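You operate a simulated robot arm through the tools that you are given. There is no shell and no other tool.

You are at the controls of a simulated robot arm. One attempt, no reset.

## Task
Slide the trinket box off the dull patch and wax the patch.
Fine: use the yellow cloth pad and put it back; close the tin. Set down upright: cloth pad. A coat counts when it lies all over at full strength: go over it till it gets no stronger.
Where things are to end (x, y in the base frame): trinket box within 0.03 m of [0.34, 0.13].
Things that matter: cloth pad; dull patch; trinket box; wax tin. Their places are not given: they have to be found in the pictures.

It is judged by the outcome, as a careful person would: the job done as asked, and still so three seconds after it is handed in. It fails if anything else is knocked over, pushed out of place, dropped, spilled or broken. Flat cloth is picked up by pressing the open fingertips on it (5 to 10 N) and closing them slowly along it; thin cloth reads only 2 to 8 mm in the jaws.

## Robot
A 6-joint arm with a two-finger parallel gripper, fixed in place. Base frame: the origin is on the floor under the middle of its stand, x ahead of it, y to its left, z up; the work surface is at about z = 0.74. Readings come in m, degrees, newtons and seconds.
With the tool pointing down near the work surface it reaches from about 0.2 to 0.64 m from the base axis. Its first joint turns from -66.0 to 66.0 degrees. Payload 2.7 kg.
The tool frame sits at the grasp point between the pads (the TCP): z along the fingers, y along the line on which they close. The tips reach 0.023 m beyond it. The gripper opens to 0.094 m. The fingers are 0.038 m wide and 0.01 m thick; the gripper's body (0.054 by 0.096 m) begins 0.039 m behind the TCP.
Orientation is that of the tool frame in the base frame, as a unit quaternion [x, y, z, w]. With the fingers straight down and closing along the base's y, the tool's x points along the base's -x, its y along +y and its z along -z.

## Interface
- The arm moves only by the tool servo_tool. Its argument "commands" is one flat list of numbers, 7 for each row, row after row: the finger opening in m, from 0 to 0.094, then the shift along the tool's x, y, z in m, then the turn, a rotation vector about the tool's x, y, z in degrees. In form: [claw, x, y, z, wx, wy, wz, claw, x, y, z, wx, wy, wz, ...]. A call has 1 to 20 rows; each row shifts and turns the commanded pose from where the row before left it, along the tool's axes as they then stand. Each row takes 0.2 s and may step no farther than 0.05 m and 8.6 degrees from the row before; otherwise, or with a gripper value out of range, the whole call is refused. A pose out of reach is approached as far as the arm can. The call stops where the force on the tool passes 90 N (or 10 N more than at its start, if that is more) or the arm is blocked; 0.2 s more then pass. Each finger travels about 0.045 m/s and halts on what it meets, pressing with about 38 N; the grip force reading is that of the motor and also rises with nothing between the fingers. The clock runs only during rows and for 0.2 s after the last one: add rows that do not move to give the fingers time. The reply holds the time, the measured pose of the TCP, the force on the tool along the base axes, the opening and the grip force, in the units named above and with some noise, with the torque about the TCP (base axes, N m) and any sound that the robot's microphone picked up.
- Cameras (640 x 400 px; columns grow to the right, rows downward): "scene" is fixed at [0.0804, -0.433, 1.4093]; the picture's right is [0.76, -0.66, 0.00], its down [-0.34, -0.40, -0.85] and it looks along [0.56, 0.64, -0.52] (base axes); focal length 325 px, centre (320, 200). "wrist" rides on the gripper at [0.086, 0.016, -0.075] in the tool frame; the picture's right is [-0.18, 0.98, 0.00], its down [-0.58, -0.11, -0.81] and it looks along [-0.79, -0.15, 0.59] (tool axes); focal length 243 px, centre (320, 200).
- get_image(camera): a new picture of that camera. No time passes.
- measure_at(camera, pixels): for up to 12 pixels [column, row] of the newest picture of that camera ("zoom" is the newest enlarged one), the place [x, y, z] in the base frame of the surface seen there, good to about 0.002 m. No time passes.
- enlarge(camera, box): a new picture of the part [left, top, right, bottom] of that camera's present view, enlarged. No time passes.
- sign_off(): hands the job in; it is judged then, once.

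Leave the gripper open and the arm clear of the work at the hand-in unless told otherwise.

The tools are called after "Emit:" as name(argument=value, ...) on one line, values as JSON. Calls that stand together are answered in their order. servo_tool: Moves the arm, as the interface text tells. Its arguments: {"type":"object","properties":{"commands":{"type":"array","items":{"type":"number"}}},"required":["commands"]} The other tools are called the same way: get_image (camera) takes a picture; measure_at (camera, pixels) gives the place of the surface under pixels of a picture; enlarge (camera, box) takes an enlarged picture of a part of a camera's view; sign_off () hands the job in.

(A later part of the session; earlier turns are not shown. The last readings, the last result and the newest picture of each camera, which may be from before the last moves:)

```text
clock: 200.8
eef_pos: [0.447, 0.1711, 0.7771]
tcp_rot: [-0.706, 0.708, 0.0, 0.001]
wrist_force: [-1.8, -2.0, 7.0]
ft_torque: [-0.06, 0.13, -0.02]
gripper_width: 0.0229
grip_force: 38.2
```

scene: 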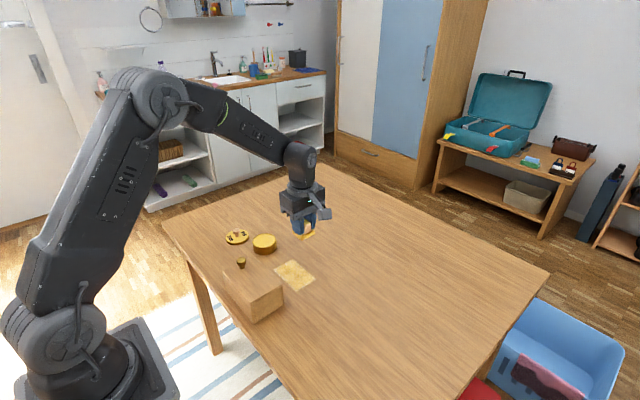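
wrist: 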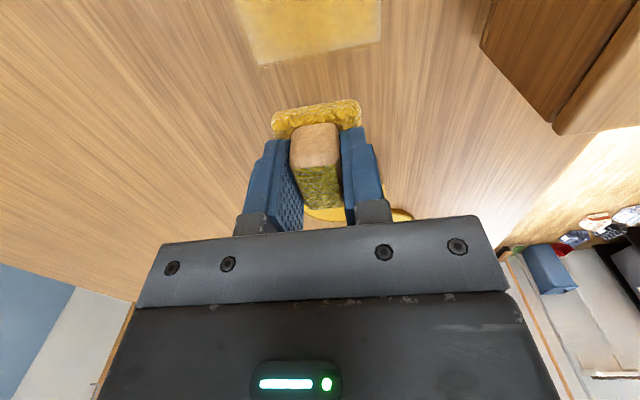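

7 N; pressing slightly and rubbing back and forth over this corner zone.

Emit:
servo_tool(commands=[0.012, 0.008, 0, 0.0003, 0, 0, 0, 0.012, 0.008, 0, 0, 0, 0, 0, 0.012, -0.008, 0, 0, 0, 0, 0, 0.012, -0.008, 0, 0, 0, 0, 0, 0.012, 0.008, 0, 0, 0, 0, 0, 0.012, 0.008, 0, 0, 0, 0, 0, 0.012, 0, -0.008, 0, 0, 0, 0, 0.012, -0.008, 0, 0, 0, 0, 0, 0.012, -0.008, 0, 0, 0, 0, 0, 0.012, 0, 0.008, 0, 0, 0, 0, 0.012, 0.008, 0, 0, 0, 0, 0, 0.012, 0.008, 0, 0, 0, 0, 0, 0.012, -0.008, 0, 0, 0, 0, 0, 0.012, -0.008, 0, 0, 0, 0, 0, 0.012, 0.008, 0, 0, 0, 0, 0, 0.012, -0.008, 0, 0, 0, 0, 0])

Emit:
servo_tool(commands=[0.012, 0, 0, -0.005, 0, 0, 0, 0.012, 0, 0, -0.035, 0, 0, 0, 0.012, 0, 0, -0.035, 0, 0, 0, 0.012, 0.0227, -0.0061, -0.025, 0, 0, 0, 0.012, 0.0227, -0.0061, -0.025, 0, 0, 0, 0.012, 0.0227, -0.0061, -0.025, 0, 0, 0, 0.012, 0.0227, -0.0061, -0.022, 0, 0, 0, 0.012, 0, 0, 0, 0, 0, 0])

Emit:
enlarge(camera="wrist", box=[240, 0, 400, 120])

Emit:
enlarge(camera="scene", box=[276, 256, 306, 282])

```text
clock: 204.2
eef_pos: [0.4467, 0.1701, 0.7777]
tcp_rot: [-0.706, 0.709, 0.0, 0.0]
wrist_force: [1.1, -10.2, 18.2]
ft_torque: [-0.3, -0.02, -0.01]
gripper_width: 0.023
grip_force: 37.6
```

```text
clock: 206.0
eef_pos: [0.4707, 0.0801, 0.9486]
tcp_rot: [-0.706, 0.708, 0.0, 0.0]
wrist_force: [0.6, 0.0, -0.4]
ft_torque: [-0.03, 0.0, -0.04]
gripper_width: 0.023
grip_force: 37.5
```

```text
3.33 times, centred on (320, 60) of wrist
```

zoom: 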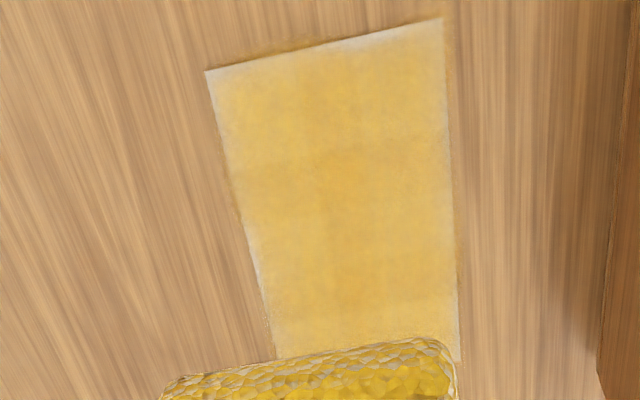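

```text
15.38 times, centred on (291, 269) of scene
```

zoom: 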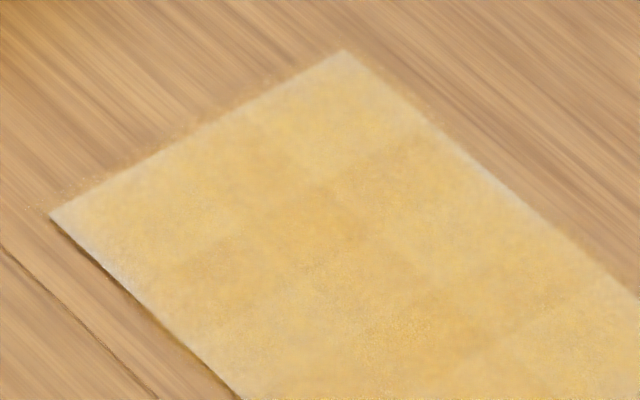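

No visible change from the extra rubbing, so the coat appears saturated. For certainty I'll do one last loaded full raster. To the tin again.

Emit:
servo_tool(commands=[0.012, -0.04, 0, 0.015, 0, 0, 0, 0.012, -0.04, 0, 0.015, 0, 0, 0, 0.012, -0.04, 0, 0.015, 0, 0, 0, 0.012, -0.04, 0, 0.015, 0, 0, 0, 0.012, -0.043, 0.0, 0.015, 0, 0, 0, 0.012, 0, 0, 0.03, 0, 0, 0, 0.012, 0, 0, 0.03, 0, 0, 0, 0.012, 0, 0, 0.004, 0, 0, 0, 0.012, 0, 0, 0.001, 0, 0, 0, 0.012, 0, 0, 0, 0, 0, 0])

Emit:
servo_tool(commands=[0.012, 0, 0, 0.0007, 0, 0, 0, 0.012, 0, 0, 0, 0, 0, 0])

```text
clock: 208.2
eef_pos: [0.4724, 0.2845, 0.8082]
tcp_rot: [-0.707, 0.708, 0.0, 0.0]
wrist_force: [-0.1, 0.7, 0.4]
ft_torque: [-0.01, 0.03, 0.0]
gripper_width: 0.0232
grip_force: 38.2
```

```text
clock: 208.8
eef_pos: [0.4716, 0.2842, 0.8079]
tcp_rot: [-0.707, 0.707, 0.0, 0.0]
wrist_force: [-2.6, 1.0, 7.8]
ft_torque: [0.01, 0.1, 0.05]
gripper_width: 0.023
grip_force: 37.7
```

Loaded (7.8 N). Back to the corner (0.443,0.180) and down.

Emit:
servo_tool(commands=[0.012, 0, 0, 0.0003, 0, 0, 0, 0.012, 0, 0, -0.005, 0, 0, 0, 0.012, 0, 0, -0.03, 0, 0, 0, 0.012, 0.0347, 0.0095, 0, 0, 0, 0, 0.012, 0.0347, 0.0095, 0, 0, 0, 0, 0.012, 0.0347, 0.0095, 0, 0, 0, 0, 0.012, 0, 0, 0.03, 0, 0, 0, 0.012, 0, 0, 0.03, 0, 0, 0, 0.012, 0, 0, 0.0066, 0, 0, 0, 0.012, 0, 0, 0, 0, 0, 0])

```text
clock: 211.0
eef_pos: [0.4443, 0.1788, 0.7774]
tcp_rot: [-0.706, 0.708, -0.001, 0.001]
wrist_force: [-5.9, -4.5, 19.4]
ft_torque: [-0.14, 0.22, 0.02]
gripper_width: 0.0229
grip_force: 37.4
```

19 N. Raster lanes x≈0.444, 0.456, 0.468.

Emit:
servo_tool(commands=[0.012, 0.0097, 0, 0, 0, 0, 0, 0.012, 0.0097, 0, 0, 0, 0, 0, 0.012, 0.0097, 0, 0, 0, 0, 0, 0.012, 0.0097, 0, 0, 0, 0, 0, 0.012, 0.0097, 0, 0, 0, 0, 0, 0.012, 0.0097, 0, 0, 0, 0, 0, 0.012, 0.0097, 0, 0, 0, 0, 0, 0.012, 0.0097, 0, 0, 0, 0, 0, 0.012, 0.0097, 0, 0, 0, 0, 0, 0.012, 0.0097, 0, 0, 0, 0, 0, 0.012, 0.0097, 0, 0, 0, 0, 0])

Emit:
servo_tool(commands=[0.012, 0, -0.012, 0, 0, 0, 0, 0.012, -0.0097, 0, 0, 0, 0, 0, 0.012, -0.0097, 0, 0, 0, 0, 0, 0.012, -0.0097, 0, 0, 0, 0, 0, 0.012, -0.0097, 0, 0, 0, 0, 0, 0.012, -0.0097, 0, 0, 0, 0, 0, 0.012, -0.0097, 0, 0, 0, 0, 0, 0.012, -0.0097, 0, 0, 0, 0, 0, 0.012, -0.0097, 0, 0, 0, 0, 0, 0.012, -0.0097, 0, 0, 0, 0, 0, 0.012, -0.0097, 0, 0, 0, 0, 0, 0.012, -0.0097, 0, 0, 0, 0, 0])

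Emit:
servo_tool(commands=[0.012, 0, -0.012, 0.0002, 0, 0, 0, 0.012, 0.0097, 0, 0, 0, 0, 0, 0.012, 0.0097, 0, 0, 0, 0, 0, 0.012, 0.0097, 0, 0, 0, 0, 0, 0.012, 0.0097, 0, 0, 0, 0, 0, 0.012, 0.0097, 0, 0, 0, 0, 0, 0.012, 0.0097, 0, 0, 0, 0, 0, 0.012, 0.0097, 0, 0, 0, 0, 0, 0.012, 0.0097, 0, 0, 0, 0, 0, 0.012, 0.0097, 0, 0, 0, 0, 0, 0.012, 0.0097, 0, 0, 0, 0, 0, 0.012, 0.0097, 0, 0, 0, 0, 0])

```text
clock: 213.4
eef_pos: [0.443, 0.0725, 0.777]
tcp_rot: [-0.707, 0.707, -0.001, 0.001]
wrist_force: [-0.1, 10.9, 22.2]
ft_torque: [0.34, 0.04, -0.03]
gripper_width: 0.0228
grip_force: 37.9
```

```text
clock: 216.0
eef_pos: [0.4557, 0.1799, 0.7764]
tcp_rot: [-0.707, 0.708, 0.0, 0.002]
wrist_force: [-0.3, -11.6, 27.4]
ft_torque: [-0.41, 0.05, 0.05]
gripper_width: 0.0228
grip_force: 38.7
```

```text
clock: 218.6
eef_pos: [0.4665, 0.0728, 0.7763]
tcp_rot: [-0.707, 0.708, -0.001, 0.001]
wrist_force: [0.2, 12.2, 24.7]
ft_torque: [0.43, 0.05, -0.03]
gripper_width: 0.0232
grip_force: 37.3
```

Firm force (22–27 N); I'll ease 0.4 mm and do lanes x≈0.480, 0.492, 0.502.

Emit:
servo_tool(commands=[0.012, 0, -0.012, -0.0004, 0, 0, 0, 0.012, -0.0097, 0, 0, 0, 0, 0, 0.012, -0.0097, 0, 0, 0, 0, 0, 0.012, -0.0097, 0, 0, 0, 0, 0, 0.012, -0.0097, 0, 0, 0, 0, 0, 0.012, -0.0097, 0, 0, 0, 0, 0, 0.012, -0.0097, 0, 0, 0, 0, 0, 0.012, -0.0097, 0, 0, 0, 0, 0, 0.012, -0.0097, 0, 0, 0, 0, 0, 0.012, -0.0097, 0, 0, 0, 0, 0, 0.012, -0.0097, 0, 0, 0, 0, 0, 0.012, -0.0097, 0, 0, 0, 0, 0])

Emit:
servo_tool(commands=[0.012, 0, -0.012, 0.0001, 0, 0, 0, 0.012, 0.0097, 0, 0, 0, 0, 0, 0.012, 0.0097, 0, 0, 0, 0, 0, 0.012, 0.0097, 0, 0, 0, 0, 0, 0.012, 0.0097, 0, 0, 0, 0, 0, 0.012, 0.0097, 0, 0, 0, 0, 0, 0.012, 0.0097, 0, 0, 0, 0, 0, 0.012, 0.0097, 0, 0, 0, 0, 0, 0.012, 0.0097, 0, 0, 0, 0, 0, 0.012, 0.0097, 0, 0, 0, 0, 0, 0.012, 0.0097, 0, 0, 0, 0, 0, 0.012, 0.0097, 0, 0, 0, 0, 0])

Emit:
servo_tool(commands=[0.012, 0, -0.01, 0.0001, 0, 0, 0, 0.012, -0.0097, 0, 0, 0, 0, 0, 0.012, -0.0097, 0, 0, 0, 0, 0, 0.012, -0.0097, 0, 0, 0, 0, 0, 0.012, -0.0097, 0, 0, 0, 0, 0, 0.012, -0.0097, 0, 0, 0, 0, 0, 0.012, -0.0097, 0, 0, 0, 0, 0, 0.012, -0.0097, 0, 0, 0, 0, 0, 0.012, -0.0097, 0, 0, 0, 0, 0, 0.012, -0.0097, 0, 0, 0, 0, 0, 0.012, -0.0097, 0, 0, 0, 0, 0, 0.012, -0.0097, 0, 0, 0, 0, 0])

```text
clock: 221.2
eef_pos: [0.4794, 0.1799, 0.7763]
tcp_rot: [-0.706, 0.708, -0.001, -0.001]
wrist_force: [0.2, -9.3, 20.2]
ft_torque: [-0.27, 0.03, 0.01]
gripper_width: 0.023
grip_force: 38.3
```

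```text
clock: 223.8
eef_pos: [0.4902, 0.0718, 0.7756]
tcp_rot: [-0.707, 0.707, 0.001, 0.0]
wrist_force: [0.4, 8.1, 17.5]
ft_torque: [0.3, -0.04, -0.01]
gripper_width: 0.023
grip_force: 37.5
```

```text
clock: 226.4
eef_pos: [0.5026, 0.1797, 0.776]
tcp_rot: [-0.706, 0.708, 0.0, 0.0]
wrist_force: [0.9, -11.3, 24.4]
ft_torque: [-0.36, 0.08, 0.04]
gripper_width: 0.0229
grip_force: 37.5
```

Now lift and inspect at the same pose as before: TCP to about (0.471,0.080,0.949).

Emit:
servo_tool(commands=[0.012, 0, 0, -0.005, 0, 0, 0, 0.012, 0, 0, -0.035, 0, 0, 0, 0.012, 0, 0, -0.035, 0, 0, 0, 0.012, 0.025, 0.0079, -0.025, 0, 0, 0, 0.012, 0.025, 0.0079, -0.025, 0, 0, 0, 0.012, 0.025, 0.0079, -0.025, 0, 0, 0, 0.012, 0.025, 0.0079, -0.023, 0, 0, 0, 0.012, 0, 0, 0, 0, 0, 0])

Emit:
enlarge(camera="wrist", box=[240, 0, 400, 120])

Emit:
enlarge(camera="scene", box=[283, 258, 315, 294])

```text
clock: 228.2
eef_pos: [0.4699, 0.0775, 0.9486]
tcp_rot: [-0.706, 0.708, 0.0, 0.001]
wrist_force: [0.3, -0.4, -0.1]
ft_torque: [-0.03, 0.01, -0.02]
gripper_width: 0.0229
grip_force: 38.6
```

```text
3.33 times, centred on (320, 60) of wrist
```

zoom: 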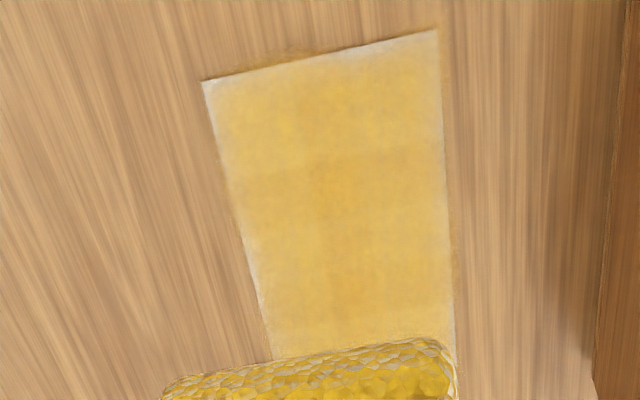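

```text
11.11 times, centred on (299, 276) of scene
```

zoom: 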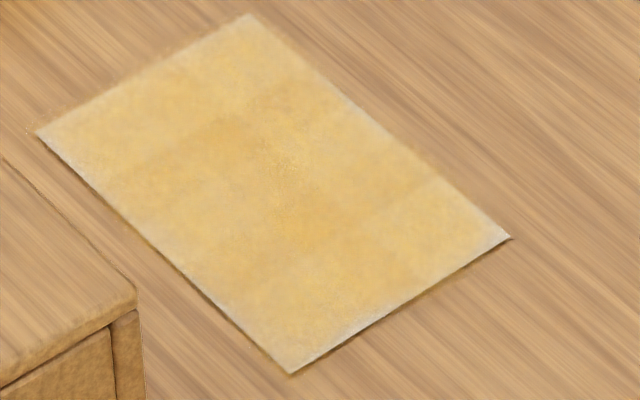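

The view matches the previous one: no further strengthening visible. To be sure that the later dips really loaded the cloth, I'll compare the pad's look now with its look right after a dip.

Emit:
enlarge(camera="wrist", box=[260, 80, 380, 220])

Emit:
enlarge(camera="scene", box=[280, 190, 340, 250])

```text
2.86 times, centred on (320, 150) of wrist
```

zoom: 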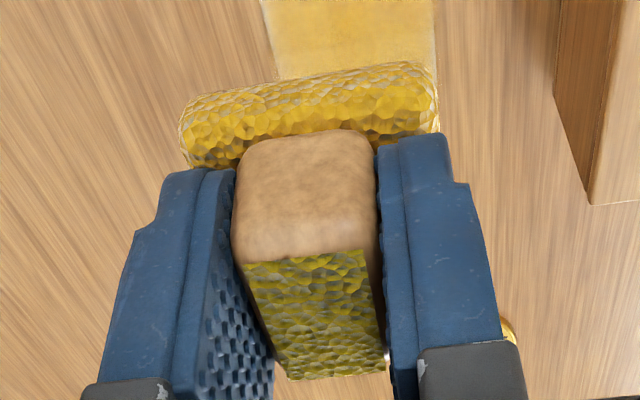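

```text
6.67 times, centred on (310, 220) of scene
```

zoom: 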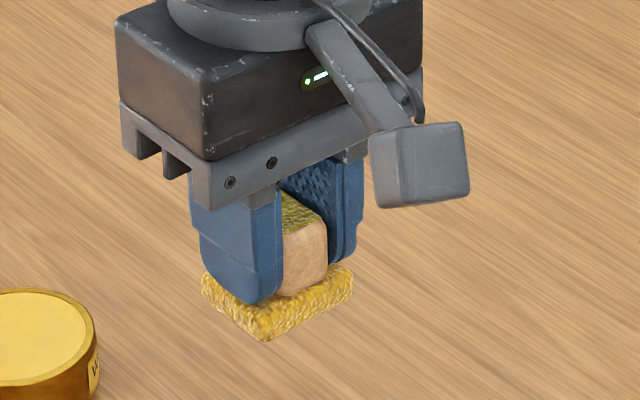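

Now dip once more and look at the pad right afterwards.

Emit:
servo_tool(commands=[0.012, -0.04, 0, 0.015, 0, 0, 0, 0.012, -0.04, 0, 0.015, 0, 0, 0, 0.012, -0.04, 0, 0.015, 0, 0, 0, 0.012, -0.04, 0, 0.015, 0, 0, 0, 0.012, -0.0455, -0.001, 0.015, 0, 0, 0, 0.012, 0, 0, 0.03, 0, 0, 0, 0.012, 0, 0, 0.03, 0, 0, 0, 0.012, 0, 0, 0.004, 0, 0, 0, 0.012, 0, 0, 0.001, 0, 0, 0, 0.012, 0, 0, 0, 0, 0, 0])

Emit:
servo_tool(commands=[0.012, 0, 0, 0.0009, 0, 0, 0, 0.012, 0, 0, 0, 0, 0, 0])

```text
clock: 230.4
eef_pos: [0.471, 0.2849, 0.809]
tcp_rot: [0.707, -0.707, 0.001, 0.001]
wrist_force: [-1.1, 0.2, -0.6]
ft_torque: [0.01, 0.01, 0.02]
gripper_width: 0.0231
grip_force: 38.2
```

```text
clock: 231.0
eef_pos: [0.47, 0.2854, 0.8097]
tcp_rot: [-0.706, 0.708, -0.001, 0.0]
wrist_force: [-1.1, -1.0, 6.4]
ft_torque: [-0.06, 0.12, 0.0]
gripper_width: 0.0229
grip_force: 37.8
```

Emit:
servo_tool(commands=[0.012, 0, 0, 0.0003, 0, 0, 0, 0.012, 0, 0, 0, 0, 0, 0, 0.012, 0, 0, -0.005, 0, 0, 0, 0.012, 0, 0, -0.03, 0, 0, 0, 0.012, 0, 0, -0.03, 0, 0, 0, 0.012, 0, 0, 0, 0, 0, 0])

Emit:
enlarge(camera="wrist", box=[260, 80, 380, 220])

Emit:
enlarge(camera="scene", box=[235, 190, 295, 250])

```text
clock: 232.4
eef_pos: [0.4696, 0.2843, 0.8732]
tcp_rot: [-0.707, 0.708, 0.001, -0.001]
wrist_force: [0.7, 0.0, -0.4]
ft_torque: [-0.02, -0.01, 0.01]
gripper_width: 0.0227
grip_force: 38.2
```

```text
2.86 times, centred on (320, 150) of wrist
```

zoom: 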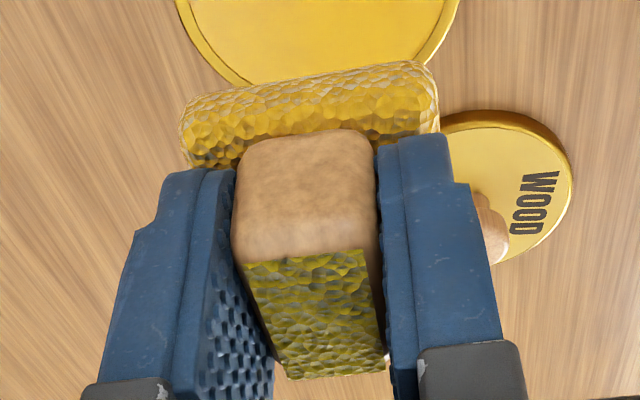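

```text
6.67 times, centred on (265, 220) of scene
```

zoom: 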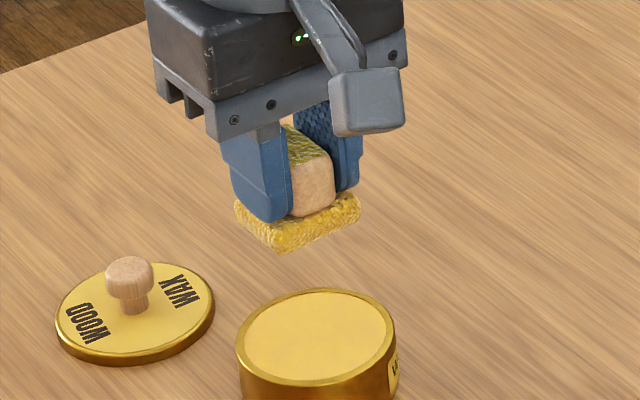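

The cloth looks smoother and more orange after the dip, so loading works. I'll use this load for one last loop centred on the outer zones (x 0.449/0.494, y 0.085/0.173).

Emit:
servo_tool(commands=[0.012, 0.037, 0.0068, 0, 0, 0, 0, 0.012, 0.037, 0.0068, 0, 0, 0, 0, 0.012, 0.037, 0.0068, 0, 0, 0, 0, 0.012, 0, 0, 0.03, 0, 0, 0, 0.012, 0, 0, 0.03, 0, 0, 0, 0.012, 0, 0, 0.0305, 0, 0, 0, 0.012, 0, 0, 0.0055, 0, 0, 0, 0.012, 0, 0, 0, 0, 0, 0])

```text
clock: 234.2
eef_pos: [0.4508, 0.176, 0.7774]
tcp_rot: [-0.707, 0.708, 0.0, -0.001]
wrist_force: [-0.1, -0.3, 2.7]
ft_torque: [0.03, 0.08, -0.02]
gripper_width: 0.023
grip_force: 38.0
```

Emit:
servo_tool(commands=[0.012, 0.009, 0, 0.0006, 0, 0, 0, 0.012, 0.009, 0, 0.0002, 0, 0, 0, 0.012, 0.009, 0, 0, 0, 0, 0, 0.012, 0.009, 0, 0, 0, 0, 0, 0.012, 0.009, 0, 0, 0, 0, 0, 0.012, 0.009, 0, 0, 0, 0, 0, 0.012, 0.009, 0, 0, 0, 0, 0, 0.012, 0.009, 0, 0, 0, 0, 0, 0.012, 0.009, 0, 0, 0, 0, 0, 0.012, 0.009, 0, 0, 0, 0, 0, 0.012, 0, -0.0088, 0, 0, 0, 0, 0.012, 0, -0.0088, 0, 0, 0, 0, 0.012, 0, -0.0088, 0, 0, 0, 0, 0.012, 0, -0.0088, 0, 0, 0, 0, 0.012, 0, -0.0088, 0, 0, 0, 0])

Emit:
servo_tool(commands=[0.012, -0.009, 0, 0.0002, 0, 0, 0, 0.012, -0.009, 0, 0, 0, 0, 0, 0.012, -0.009, 0, 0, 0, 0, 0, 0.012, -0.009, 0, 0, 0, 0, 0, 0.012, -0.009, 0, 0, 0, 0, 0, 0.012, -0.009, 0, 0, 0, 0, 0, 0.012, -0.009, 0, 0, 0, 0, 0, 0.012, -0.009, 0, 0, 0, 0, 0, 0.012, -0.009, 0, 0, 0, 0, 0, 0.012, -0.009, 0, 0, 0, 0, 0, 0.012, 0, 0.0088, 0, 0, 0, 0, 0.012, 0, 0.0088, 0, 0, 0, 0, 0.012, 0, 0.0088, 0, 0, 0, 0, 0.012, 0, 0.0088, 0, 0, 0, 0, 0.012, 0, 0.0088, 0, 0, 0, 0])

Emit:
servo_tool(commands=[0.012, 0.009, 0, 0, 0, 0, 0, 0.012, 0.009, 0, 0, 0, 0, 0, 0.012, 0.009, 0, 0, 0, 0, 0, 0.012, 0.009, 0, 0, 0, 0, 0, 0.012, 0.009, 0, 0, 0, 0, 0, 0.012, 0.009, 0, 0, 0, 0, 0, 0.012, 0.009, 0, 0, 0, 0, 0, 0.012, 0.009, 0, 0, 0, 0, 0, 0.012, 0.009, 0, 0, 0, 0, 0, 0.012, 0.009, 0, 0, 0, 0, 0, 0.012, 0, -0.011, 0, 0, 0, 0, 0.012, 0, -0.011, 0, 0, 0, 0, 0.012, -0.011, 0, 0, 0, 0, 0, 0.012, -0.011, 0, 0, 0, 0, 0, 0.012, -0.011, 0, 0, 0, 0, 0, 0.012, -0.011, 0, 0, 0, 0, 0, 0.012, -0.011, 0, 0, 0, 0, 0, 0.012, -0.011, 0, 0, 0, 0, 0, 0.012, -0.011, 0, 0, 0, 0, 0, 0.012, -0.011, 0, 0, 0, 0, 0])

Emit:
get_image(camera="wrist")

```text
clock: 237.4
eef_pos: [0.4939, 0.0851, 0.7756]
tcp_rot: [-0.707, 0.708, -0.001, 0.001]
wrist_force: [-11.7, -1.3, 27.5]
ft_torque: [0.0, 0.34, 0.03]
gripper_width: 0.023
grip_force: 37.8
```

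```text
clock: 240.6
eef_pos: [0.452, 0.1741, 0.776]
tcp_rot: [-0.706, 0.708, -0.001, 0.002]
wrist_force: [8.7, -0.6, 17.0]
ft_torque: [-0.01, -0.12, -0.02]
gripper_width: 0.0228
grip_force: 37.7
```

```text
clock: 244.8
eef_pos: [0.4717, 0.1722, 0.7759]
tcp_rot: [-0.706, 0.708, -0.001, 0.0]
wrist_force: [0.0, -10.8, 24.6]
ft_torque: [-0.32, 0.08, 0.02]
gripper_width: 0.0232
grip_force: 37.6
```

```text
taken
```

wrist: 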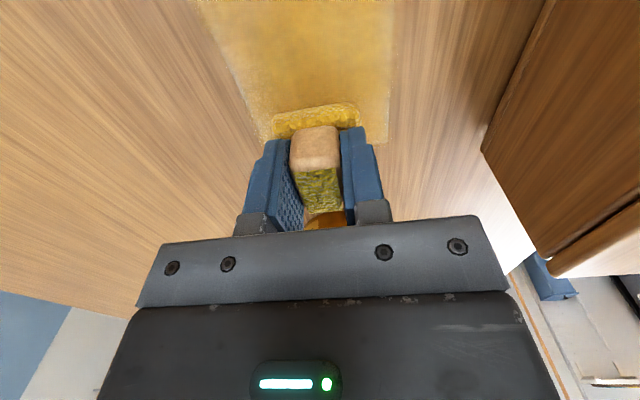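

Close-up of the patch from here.

Emit:
enlarge(camera="wrist", box=[190, 0, 410, 140])

```text
2.86 times, centred on (300, 70) of wrist
```

zoom: 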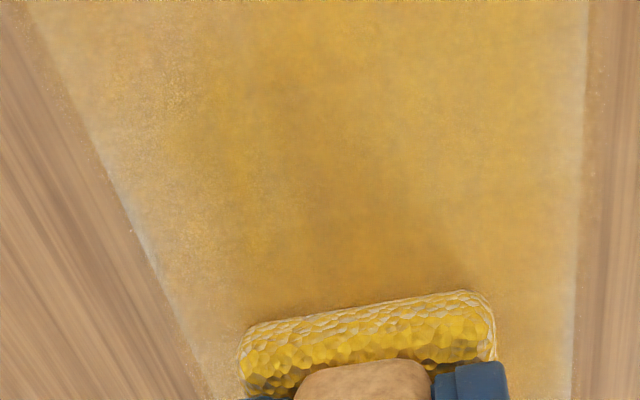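

The paler strip switches sides with the gripper's shadow (it was on the right earlier when the pad stood left), so it's lighting; the coat itself is even. Now I'll lift the pad, move +y over the tin and start turning back toward the pad's original yaw (+95°).

Emit:
servo_tool(commands=[0.012, 0, 0, -0.005, 0, 0, 0, 0.012, 0, 0, -0.04, 0, 0, 0, 0.012, 0, 0, -0.04, 0, 0, 0, 0.012, -0.037, 0, 0, 0, 0, 0, 0.012, -0.037, 0, 0, 0, 0, 0, 0.012, -0.037, 0, 0, 0, 0, 0, 0.012, 0, 0, 0, 0, 0, 8.5, 0.012, 0, 0, 0, 0, 0, 8.5, 0.012, 0, 0, 0, 0, 0, 8.5, 0.012, 0, 0, 0, 0, 0, 8.5, 0.012, 0, 0, 0, 0, 0, 8.5, 0.012, 0, 0, 0, 0, 0, 8.5, 0.012, 0, 0, 0, 0, 0, 8.5, 0.012, 0, 0, 0, 0, 0, 8.5, 0.012, 0, 0, 0, 0, 0, 8.5, 0.012, 0, 0, 0, 0, 0, 8.5, 0.012, 0, 0, 0, 0, 0, 5, 0.012, 0, 0, 0, 0, 0, 0])

```text
clock: 248.6
eef_pos: [0.4716, 0.2839, 0.8606]
tcp_rot: [0.002, 1.0, 0.0, 0.0]
wrist_force: [0.6, 0.1, -0.5]
ft_torque: [-0.01, -0.01, -0.03]
gripper_width: 0.0231
grip_force: 38.1
```

Back to square yaw. Now moving to the pad's original spot (0.3398,0.279), turning +5°, and lowering to z≈0.79.

Emit:
servo_tool(commands=[0.012, 0.033, -0.0012, 0, 0, 0, 0, 0.012, 0.033, -0.0012, 0, 0, 0, 0, 0.012, 0.033, -0.0012, 0, 0, 0, 0, 0.012, 0.0328, -0.0013, 0, 0, 0, 0, 0.012, 0, 0, 0, 0, 0, 5, 0.012, 0, 0, 0.03, 0, 0, 0, 0.012, 0, 0, 0.03, 0, 0, 0, 0.012, 0, 0, 0.01, 0, 0, 0, 0.012, 0, 0, 0, 0, 0, 0])

Emit:
enlarge(camera="scene", box=[190, 200, 290, 290])

Emit:
get_image(camera="wrist")

```text
clock: 250.6
eef_pos: [0.3422, 0.2787, 0.7891]
tcp_rot: [0.045, 0.999, 0.0, 0.0]
wrist_force: [0.3, 0.2, -0.4]
ft_torque: [-0.03, -0.01, -0.01]
gripper_width: 0.0231
grip_force: 37.3
```

```text
4.44 times, centred on (240, 245) of scene
```

zoom: 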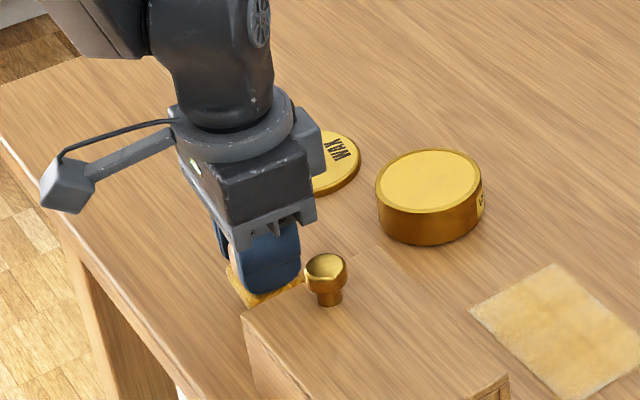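

```text
taken
```

wrist: 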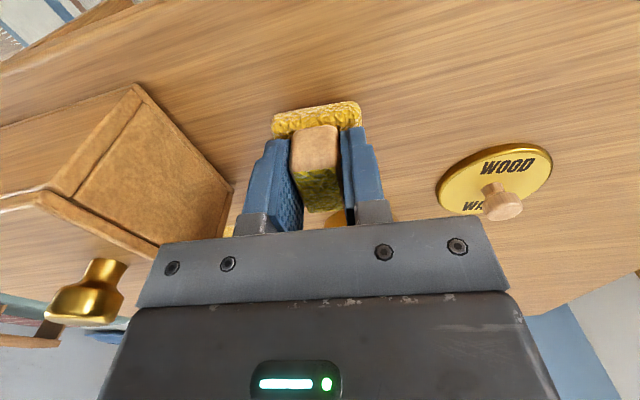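

Good position. Lowering to near contact, then in small steps.

Emit:
servo_tool(commands=[0.012, 0, 0, 0.005, 0, 0, 0, 0.012, 0, 0, 0.004, 0, 0, 0, 0.012, 0, 0, 0.001, 0, 0, 0, 0.012, 0, 0, 0, 0, 0, 0])

Emit:
servo_tool(commands=[0.012, 0, 0, 0.001, 0, 0, 0, 0.012, 0, 0, 0, 0, 0, 0])

```text
clock: 251.6
eef_pos: [0.3407, 0.2779, 0.7799]
tcp_rot: [0.045, 0.999, 0.0, 0.0]
wrist_force: [0.6, 0.0, 0.3]
ft_torque: [0.0, -0.01, 0.0]
gripper_width: 0.0228
grip_force: 38.6
```

```text
clock: 252.2
eef_pos: [0.3416, 0.2779, 0.7783]
tcp_rot: [0.045, 0.999, 0.0, 0.0]
wrist_force: [0.2, 0.5, -0.5]
ft_torque: [0.02, -0.03, -0.04]
gripper_width: 0.0228
grip_force: 37.8
```

Emit:
servo_tool(commands=[0.012, 0, 0, 0.001, 0, 0, 0, 0.012, 0, 0, 0, 0, 0, 0])

Emit:
servo_tool(commands=[0.012, 0, 0, 0.0008, 0, 0, 0, 0.012, 0, 0, 0, 0, 0, 0])

```text
clock: 252.8
eef_pos: [0.3403, 0.2779, 0.7782]
tcp_rot: [0.045, 0.999, 0.0, 0.0]
wrist_force: [0.8, 0.4, 0.1]
ft_torque: [-0.01, 0.0, -0.02]
gripper_width: 0.0229
grip_force: 38.2
```

```text
clock: 253.4
eef_pos: [0.3407, 0.2782, 0.7773]
tcp_rot: [0.044, 0.999, 0.001, 0.0]
wrist_force: [0.5, -0.1, -0.6]
ft_torque: [0.0, 0.0, -0.02]
gripper_width: 0.0231
grip_force: 37.8
```

Emit:
servo_tool(commands=[0.012, 0, 0, 0.0008, 0, 0, 0, 0.012, 0, 0, 0, 0, 0, 0])

Emit:
servo_tool(commands=[0.012, 0, 0, 0.0006, 0, 0, 0, 0.012, 0, 0, 0, 0, 0, 0])

```text
clock: 254.0
eef_pos: [0.3403, 0.2796, 0.7765]
tcp_rot: [0.044, 0.999, 0.0, 0.0]
wrist_force: [-0.1, -1.0, 1.8]
ft_torque: [-0.03, 0.0, -0.01]
gripper_width: 0.0229
grip_force: 38.2
```

```text
clock: 254.6
eef_pos: [0.3404, 0.2782, 0.7772]
tcp_rot: [0.045, 0.999, 0.0, 0.0]
wrist_force: [-1.9, -2.0, 9.7]
ft_torque: [-0.08, 0.09, 0.01]
gripper_width: 0.023
grip_force: 38.3
```

Firm contact (9.7 N). Ease 0.5 mm and open the fingers slowly, then rise.

Emit:
servo_tool(commands=[0.012, 0, 0, -0.0006, 0, 0, 0, 0.02, 0, 0, 0, 0, 0, 0, 0.025, 0, 0, 0, 0, 0, 0, 0.03, 0, 0, 0, 0, 0, 0, 0.038, 0, 0, 0, 0, 0, 0, 0.045, 0, 0, 0, 0, 0, 0, 0.05, 0, 0, 0, 0, 0, 0, 0.05, 0, 0, 0, 0, 0, 0])

Emit:
servo_tool(commands=[0.05, 0, 0, -0.01, 0, 0, 0, 0.05, 0, 0, -0.02, 0, 0, 0, 0.05, 0, 0, -0.04, 0, 0, 0, 0.05, 0, 0, -0.04, 0, 0, 0, 0.05, 0, 0, 0, 0, 0, 0])

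Emit:
get_image(camera="wrist")

Emit:
enlarge(camera="scene", box=[190, 210, 330, 300])

```text
clock: 256.4
eef_pos: [0.3403, 0.2792, 0.7768]
tcp_rot: [0.044, 0.999, 0.0, 0.001]
wrist_force: [-0.4, 0.0, 0.2]
ft_torque: [-0.02, 0.04, 0.03]
gripper_width: 0.05
grip_force: 0.1
```

```text
clock: 257.6
eef_pos: [0.3389, 0.2784, 0.8881]
tcp_rot: [0.044, 0.999, 0.0, 0.0]
wrist_force: [-0.8, 0.2, -0.5]
ft_torque: [0.02, -0.02, 0.0]
gripper_width: 0.05
grip_force: 0.1
```

```text
taken
```

wrist: 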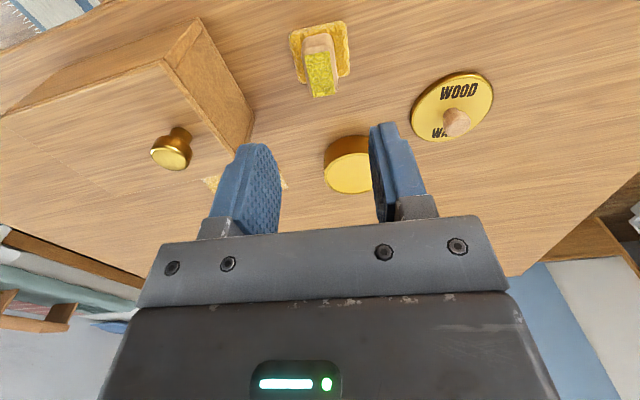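

```text
4.44 times, centred on (260, 255) of scene
```

zoom: 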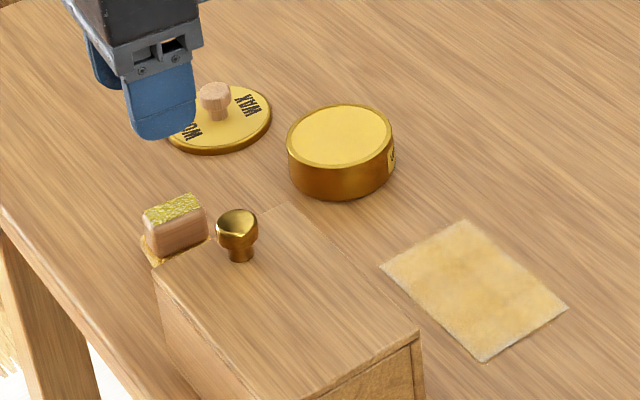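

The pad is back upright at its place. With the arm clear I'll take another close look at the patch before closing the tin.

Emit:
enlarge(camera="scene", box=[270, 250, 325, 295])

Emit:
enlarge(camera="scene", box=[292, 262, 320, 292])

```text
8.89 times, centred on (298, 272) of scene
```

zoom: 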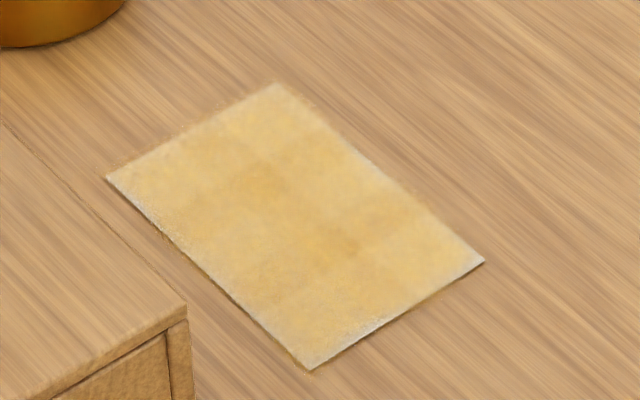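

```text
13.33 times, centred on (306, 277) of scene
```

zoom: 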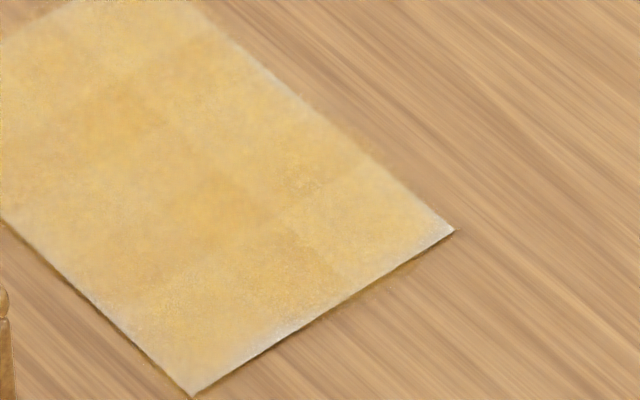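

I'll take the same crop as the one after the first load (t=80) to compare strengths.

Emit:
enlarge(camera="scene", box=[276, 250, 316, 282])

Emit:
enlarge(camera="scene", box=[260, 240, 340, 310])

```text
12.50 times, centred on (296, 266) of scene
```

zoom: 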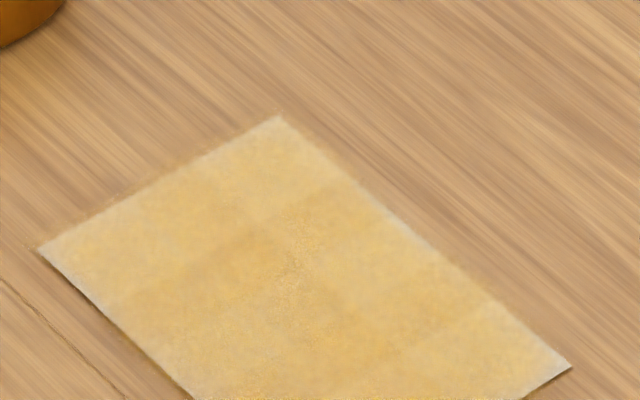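

```text
5.71 times, centred on (300, 275) of scene
```

zoom: 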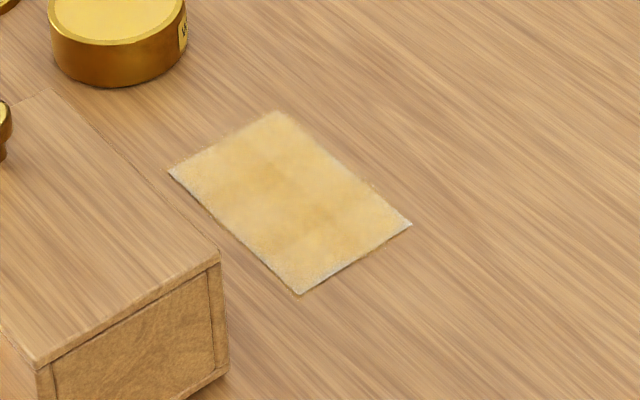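

It looks the same as after the first full coat – saturated already – so the coat is as strong as it gets. Now the lid: turn back 5° and move above the lid's knob at (0.4306,0.390).

Emit:
servo_tool(commands=[0.05, 0, 0, 0, 0, 0, -5, 0.05, -0.023, 0.0279, 0, 0, 0, 0, 0.05, -0.023, 0.0279, 0, 0, 0, 0, 0.05, -0.023, 0.0279, 0, 0, 0, 0, 0.05, -0.0227, 0.028, 0, 0, 0, 0, 0.05, 0, 0, 0.035, 0, 0, 0, 0.05, 0, 0, 0.03, 0, 0, 0, 0.05, 0, 0, 0, 0, 0, 0])

Emit:
get_image(camera="wrist")

Emit:
enlarge(camera="scene", box=[200, 200, 300, 270])

```text
clock: 259.4
eef_pos: [0.4335, 0.3896, 0.8218]
tcp_rot: [0.0, 1.0, 0.001, 0.0]
wrist_force: [0.2, -1.6, -0.6]
ft_torque: [-0.02, 0.01, 0.01]
gripper_width: 0.0499
grip_force: 0.0
```

```text
taken
```

wrist: 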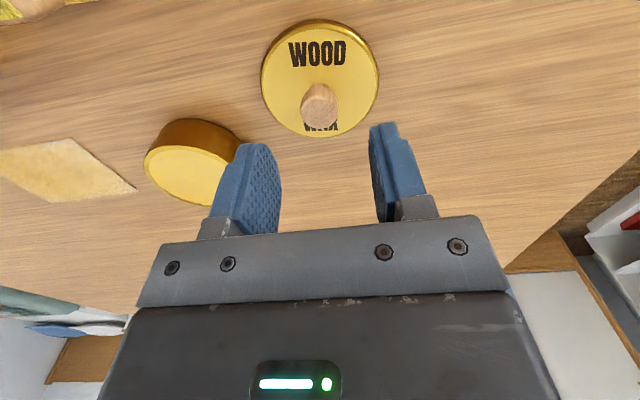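

```text
5.71 times, centred on (250, 235) of scene
```

zoom: 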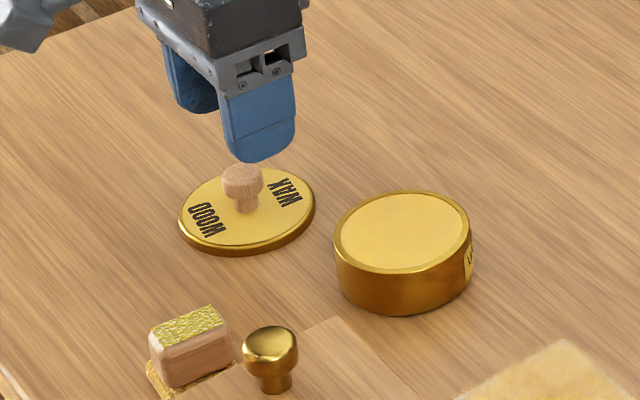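

I'll measure the knob and the lid here, and the tin's rim in the scene zoom, to check that nothing has shifted.

Emit:
measure_at(camera="wrist", pixels=[[320, 98], [305, 98], [335, 98], [320, 86], [320, 112], [262, 80], [378, 72], [318, 21], [318, 136]])

Emit:
measure_at(camera="zoom", pixels=[[337, 238], [470, 226], [405, 193], [400, 271], [352, 207], [448, 205], [355, 264], [455, 257], [242, 170], [225, 180], [262, 178]])

```text
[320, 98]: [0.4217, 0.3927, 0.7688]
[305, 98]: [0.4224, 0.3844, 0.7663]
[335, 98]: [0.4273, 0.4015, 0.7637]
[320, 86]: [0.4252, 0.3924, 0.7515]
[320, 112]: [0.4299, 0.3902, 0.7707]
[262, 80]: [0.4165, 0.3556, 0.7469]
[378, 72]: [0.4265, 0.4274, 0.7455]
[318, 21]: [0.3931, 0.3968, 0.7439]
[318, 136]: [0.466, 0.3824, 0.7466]
```

```text
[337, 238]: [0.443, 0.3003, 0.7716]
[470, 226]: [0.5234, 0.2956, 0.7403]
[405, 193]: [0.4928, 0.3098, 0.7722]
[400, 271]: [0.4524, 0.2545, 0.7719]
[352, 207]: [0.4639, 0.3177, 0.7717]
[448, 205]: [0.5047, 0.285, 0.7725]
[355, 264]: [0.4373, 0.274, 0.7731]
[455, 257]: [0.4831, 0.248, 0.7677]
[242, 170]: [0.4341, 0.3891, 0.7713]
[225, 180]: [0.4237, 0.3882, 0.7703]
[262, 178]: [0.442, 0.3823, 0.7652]
```

The tin is still at about (0.4705,0.2835), lid centre about (0.430,0.391). I'll shift 2 mm in -x and take a fresh reading.

Emit:
servo_tool(commands=[0.05, 0.0022, 0.0008, 0.01, 0, 0, 0, 0.05, 0, 0, 0, 0, 0, 0])

Emit:
servo_tool(commands=[0.05, 0, 0, 0.01, 0, 0, 0, 0.05, 0, 0, 0, 0, 0, 0])

Emit:
get_image(camera="wrist")

```text
clock: 260.0
eef_pos: [0.4308, 0.3915, 0.8124]
tcp_rot: [0.001, 1.0, -0.001, 0.0]
wrist_force: [0.0, -0.5, 0.2]
ft_torque: [-0.01, 0.02, 0.03]
gripper_width: 0.05
grip_force: 0.1
```

```text
clock: 260.6
eef_pos: [0.431, 0.3892, 0.8027]
tcp_rot: [0.001, 1.0, 0.0, 0.001]
wrist_force: [0.2, 0.4, 0.2]
ft_torque: [-0.02, -0.03, 0.02]
gripper_width: 0.0498
grip_force: 0.1
```

```text
taken
```

wrist: 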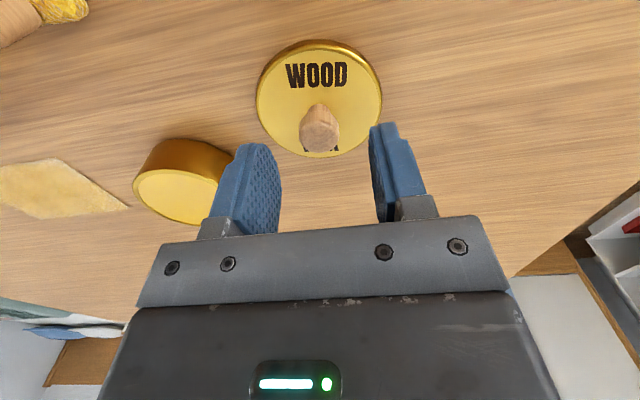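

Centred over the knob. Descending 0.027 m and closing slowly.

Emit:
servo_tool(commands=[0.05, 0, 0, 0.015, 0, 0, 0, 0.05, 0, 0, 0.012, 0, 0, 0, 0.05, 0, 0, 0, 0, 0, 0, 0.04, 0, 0, 0, 0, 0, 0, 0.032, 0, 0, 0, 0, 0, 0, 0.026, 0, 0, 0, 0, 0, 0, 0.018, 0, 0, 0, 0, 0, 0, 0.012, 0, 0, 0, 0, 0, 0, 0.012, 0, 0, 0, 0, 0, 0, 0.012, 0, 0, 0, 0, 0, 0])

Emit:
get_image(camera="wrist")

```text
clock: 262.8
eef_pos: [0.4311, 0.3915, 0.7747]
tcp_rot: [0.0, 1.0, 0.001, 0.0]
wrist_force: [0.3, 0.5, -0.6]
ft_torque: [0.0, 0.0, 0.02]
gripper_width: 0.0212
grip_force: 38.0
```

```text
taken
```

wrist: 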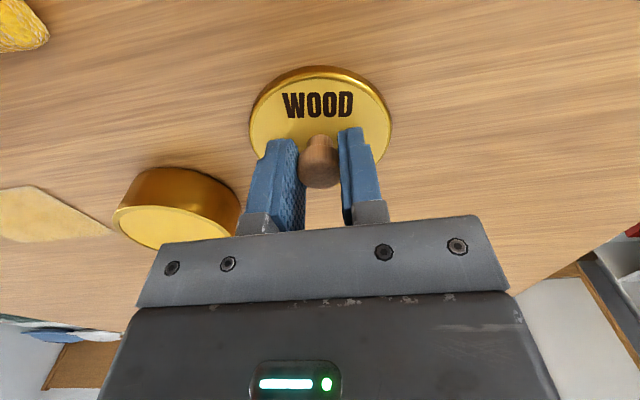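

Gripped at 21 mm, lid sits in the jaws as at first. Lifting 0.08 m and carrying to over the tin.

Emit:
servo_tool(commands=[0.012, 0, 0, -0.005, 0, 0, 0, 0.012, 0, 0, -0.02, 0, 0, 0, 0.012, 0, 0, -0.03, 0, 0, 0, 0.012, 0, 0, -0.025, 0, 0, 0, 0.012, -0.00985, -0.0265, 0, 0, 0, 0, 0.012, -0.00985, -0.0265, 0, 0, 0, 0, 0.012, -0.00985, -0.0265, 0, 0, 0, 0, 0.012, -0.00985, -0.0265, 0, 0, 0, 0, 0.012, 0, 0, 0, 0, 0, 0, 0.012, 0, 0, 0, 0, 0, 0])

Emit:
get_image(camera="wrist")

Emit:
enlarge(camera="scene", box=[220, 190, 310, 270])

```text
clock: 265.0
eef_pos: [0.4692, 0.285, 0.8567]
tcp_rot: [0.001, 1.0, 0.0, 0.0]
wrist_force: [-1.1, 0.3, -0.5]
ft_torque: [0.01, 0.05, -0.02]
gripper_width: 0.0211
grip_force: 38.1
```

```text
taken
```

wrist: 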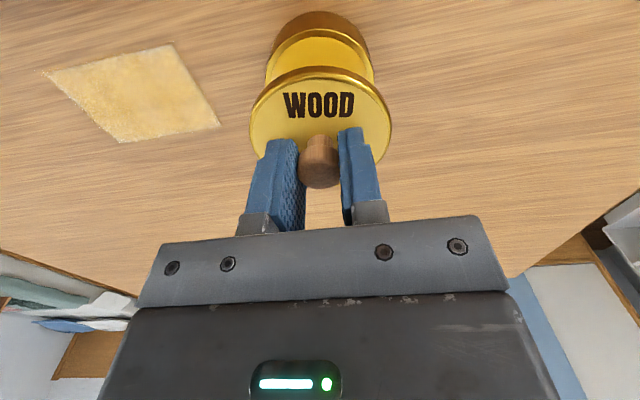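

```text
5.00 times, centred on (265, 230) of scene
```

zoom: 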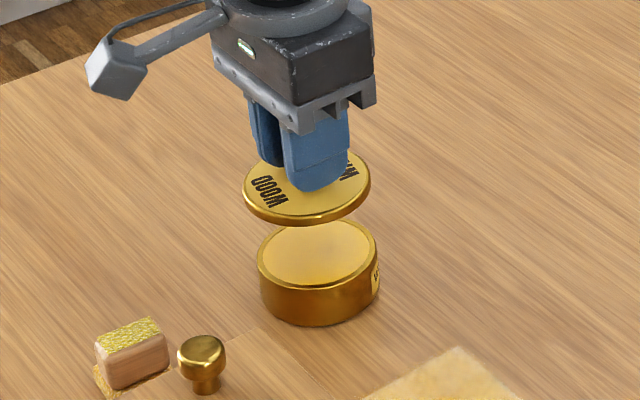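

I'll check lid-to-tin alignment with measurements in both views.

Emit:
measure_at(camera="zoom", pixels=[[246, 194], [369, 180], [300, 217], [262, 214], [350, 202], [260, 262], [376, 250], [316, 283], [280, 278], [350, 272], [320, 222]])

Emit:
measure_at(camera="wrist", pixels=[[254, 110], [389, 105], [320, 76], [270, 90], [370, 85], [266, 75], [372, 72], [320, 30], [320, 36]])

```text
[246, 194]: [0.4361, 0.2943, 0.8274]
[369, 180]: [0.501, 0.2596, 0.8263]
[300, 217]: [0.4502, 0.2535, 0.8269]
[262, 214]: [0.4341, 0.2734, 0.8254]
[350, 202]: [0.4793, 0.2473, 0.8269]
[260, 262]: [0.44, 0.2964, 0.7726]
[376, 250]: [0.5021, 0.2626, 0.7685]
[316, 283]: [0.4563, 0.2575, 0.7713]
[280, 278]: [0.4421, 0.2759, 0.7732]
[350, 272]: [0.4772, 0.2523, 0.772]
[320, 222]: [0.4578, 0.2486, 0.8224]
```

```text
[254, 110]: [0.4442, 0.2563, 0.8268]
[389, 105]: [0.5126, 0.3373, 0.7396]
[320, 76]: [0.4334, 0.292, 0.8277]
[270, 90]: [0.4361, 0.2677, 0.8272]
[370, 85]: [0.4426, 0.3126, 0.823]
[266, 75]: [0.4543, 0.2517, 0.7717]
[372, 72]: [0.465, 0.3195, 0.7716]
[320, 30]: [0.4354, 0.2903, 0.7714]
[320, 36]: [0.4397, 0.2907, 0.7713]
```

Lid and tin are concentric within about 1 mm. I'll nudge 0.8 mm in +x and lower to ~5 mm above seating.

Emit:
servo_tool(commands=[0.012, -0.0008, 0, 0.015, 0, 0, 0, 0.012, 0, 0, 0.015, 0, 0, 0, 0.012, 0, 0, 0.012, 0, 0, 0, 0.012, 0, 0, 0, 0, 0, 0])

Emit:
enlarge(camera="scene", box=[235, 205, 295, 265])

```text
clock: 266.0
eef_pos: [0.4704, 0.2855, 0.8134]
tcp_rot: [0.001, 1.0, -0.001, -0.001]
wrist_force: [0.6, 0.0, -0.1]
ft_torque: [0.01, 0.01, -0.03]
gripper_width: 0.0213
grip_force: 37.6
```

```text
6.67 times, centred on (265, 235) of scene
```

zoom: 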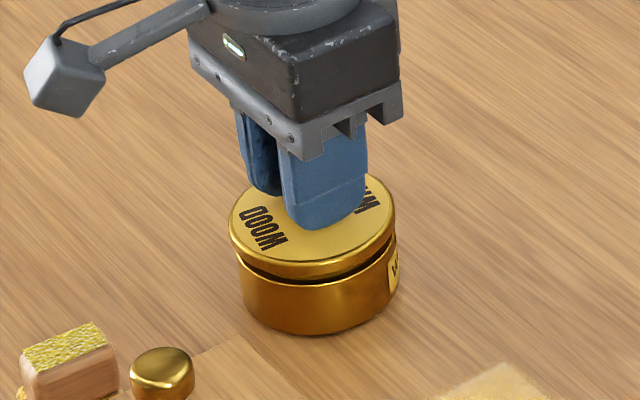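

From this angle the lid looks a bit to the left of the tin. I'll zoom in more to quantify.

Emit:
enlarge(camera="scene", box=[248, 225, 300, 259])

Emit:
get_image(camera="wrist")

```text
11.76 times, centred on (274, 242) of scene
```

zoom: 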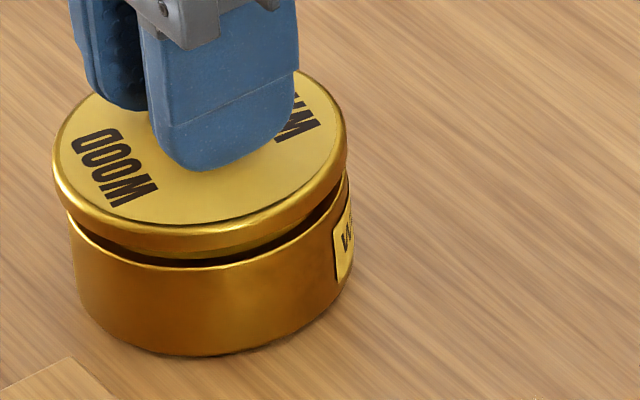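

```text
taken
```

wrist: 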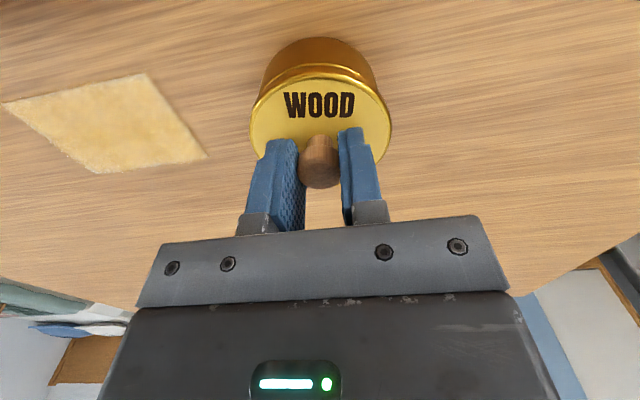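

The lid is about 2 mm off in -x and ~0.8 mm in +y relative to the tin. I'll correct by +0.002 m in x and -0.0007 m in y, then look again.

Emit:
servo_tool(commands=[0.012, -0.002, -0.0007, 0, 0, 0, 0, 0.012, 0, 0, 0, 0, 0, 0])

Emit:
enlarge(camera="scene", box=[248, 225, 300, 259])

Emit:
enlarge(camera="wrist", box=[240, 20, 400, 120])

```text
clock: 266.6
eef_pos: [0.4712, 0.2843, 0.8129]
tcp_rot: [0.001, 1.0, 0.001, 0.0]
wrist_force: [-0.3, -0.4, 0.3]
ft_torque: [0.01, -0.01, 0.0]
gripper_width: 0.0216
grip_force: 38.1
```

```text
11.76 times, centred on (274, 242) of scene
```

zoom: 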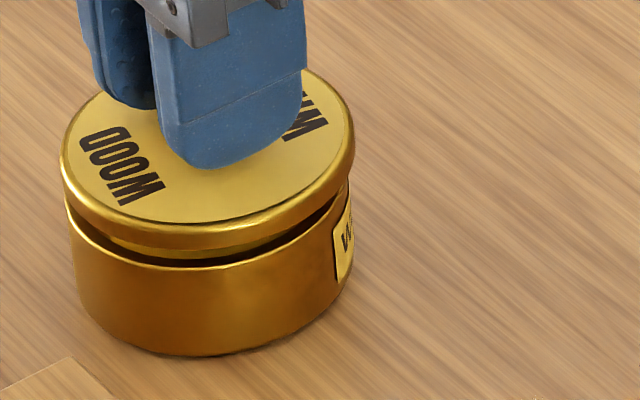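

```text
4.00 times, centred on (320, 70) of wrist
```

zoom: 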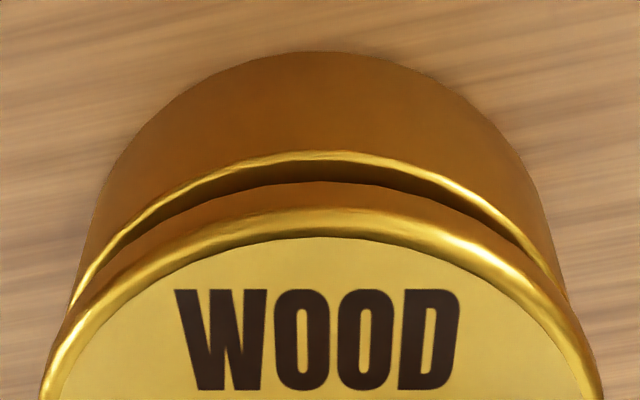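

Now well centred in both views. Lowering in small steps until seated.

Emit:
servo_tool(commands=[0.012, 0, 0, 0.002, 0, 0, 0, 0.012, 0, 0, 0.0015, 0, 0, 0, 0.012, 0, 0, 0, 0, 0, 0])

Emit:
servo_tool(commands=[0.012, 0, 0, 0.001, 0, 0, 0, 0.012, 0, 0, 0, 0, 0, 0])

Emit:
servo_tool(commands=[0.012, 0, 0, 0.001, 0, 0, 0, 0.012, 0, 0, 0, 0, 0, 0])

```text
clock: 267.4
eef_pos: [0.4738, 0.2845, 0.8101]
tcp_rot: [0.001, 1.0, 0.0, 0.001]
wrist_force: [0.0, 0.3, -0.1]
ft_torque: [-0.03, 0.0, -0.01]
gripper_width: 0.0213
grip_force: 37.8
```

```text
clock: 268.0
eef_pos: [0.4725, 0.2846, 0.8086]
tcp_rot: [0.001, 1.0, 0.0, 0.0]
wrist_force: [0.3, 0.3, -0.3]
ft_torque: [0.01, -0.02, 0.02]
gripper_width: 0.0215
grip_force: 38.6
```

```text
clock: 268.6
eef_pos: [0.4718, 0.2842, 0.8073]
tcp_rot: [0.001, 1.0, 0.001, 0.0]
wrist_force: [0.4, -0.3, -0.8]
ft_torque: [-0.04, 0.01, 0.01]
gripper_width: 0.0214
grip_force: 38.0
```

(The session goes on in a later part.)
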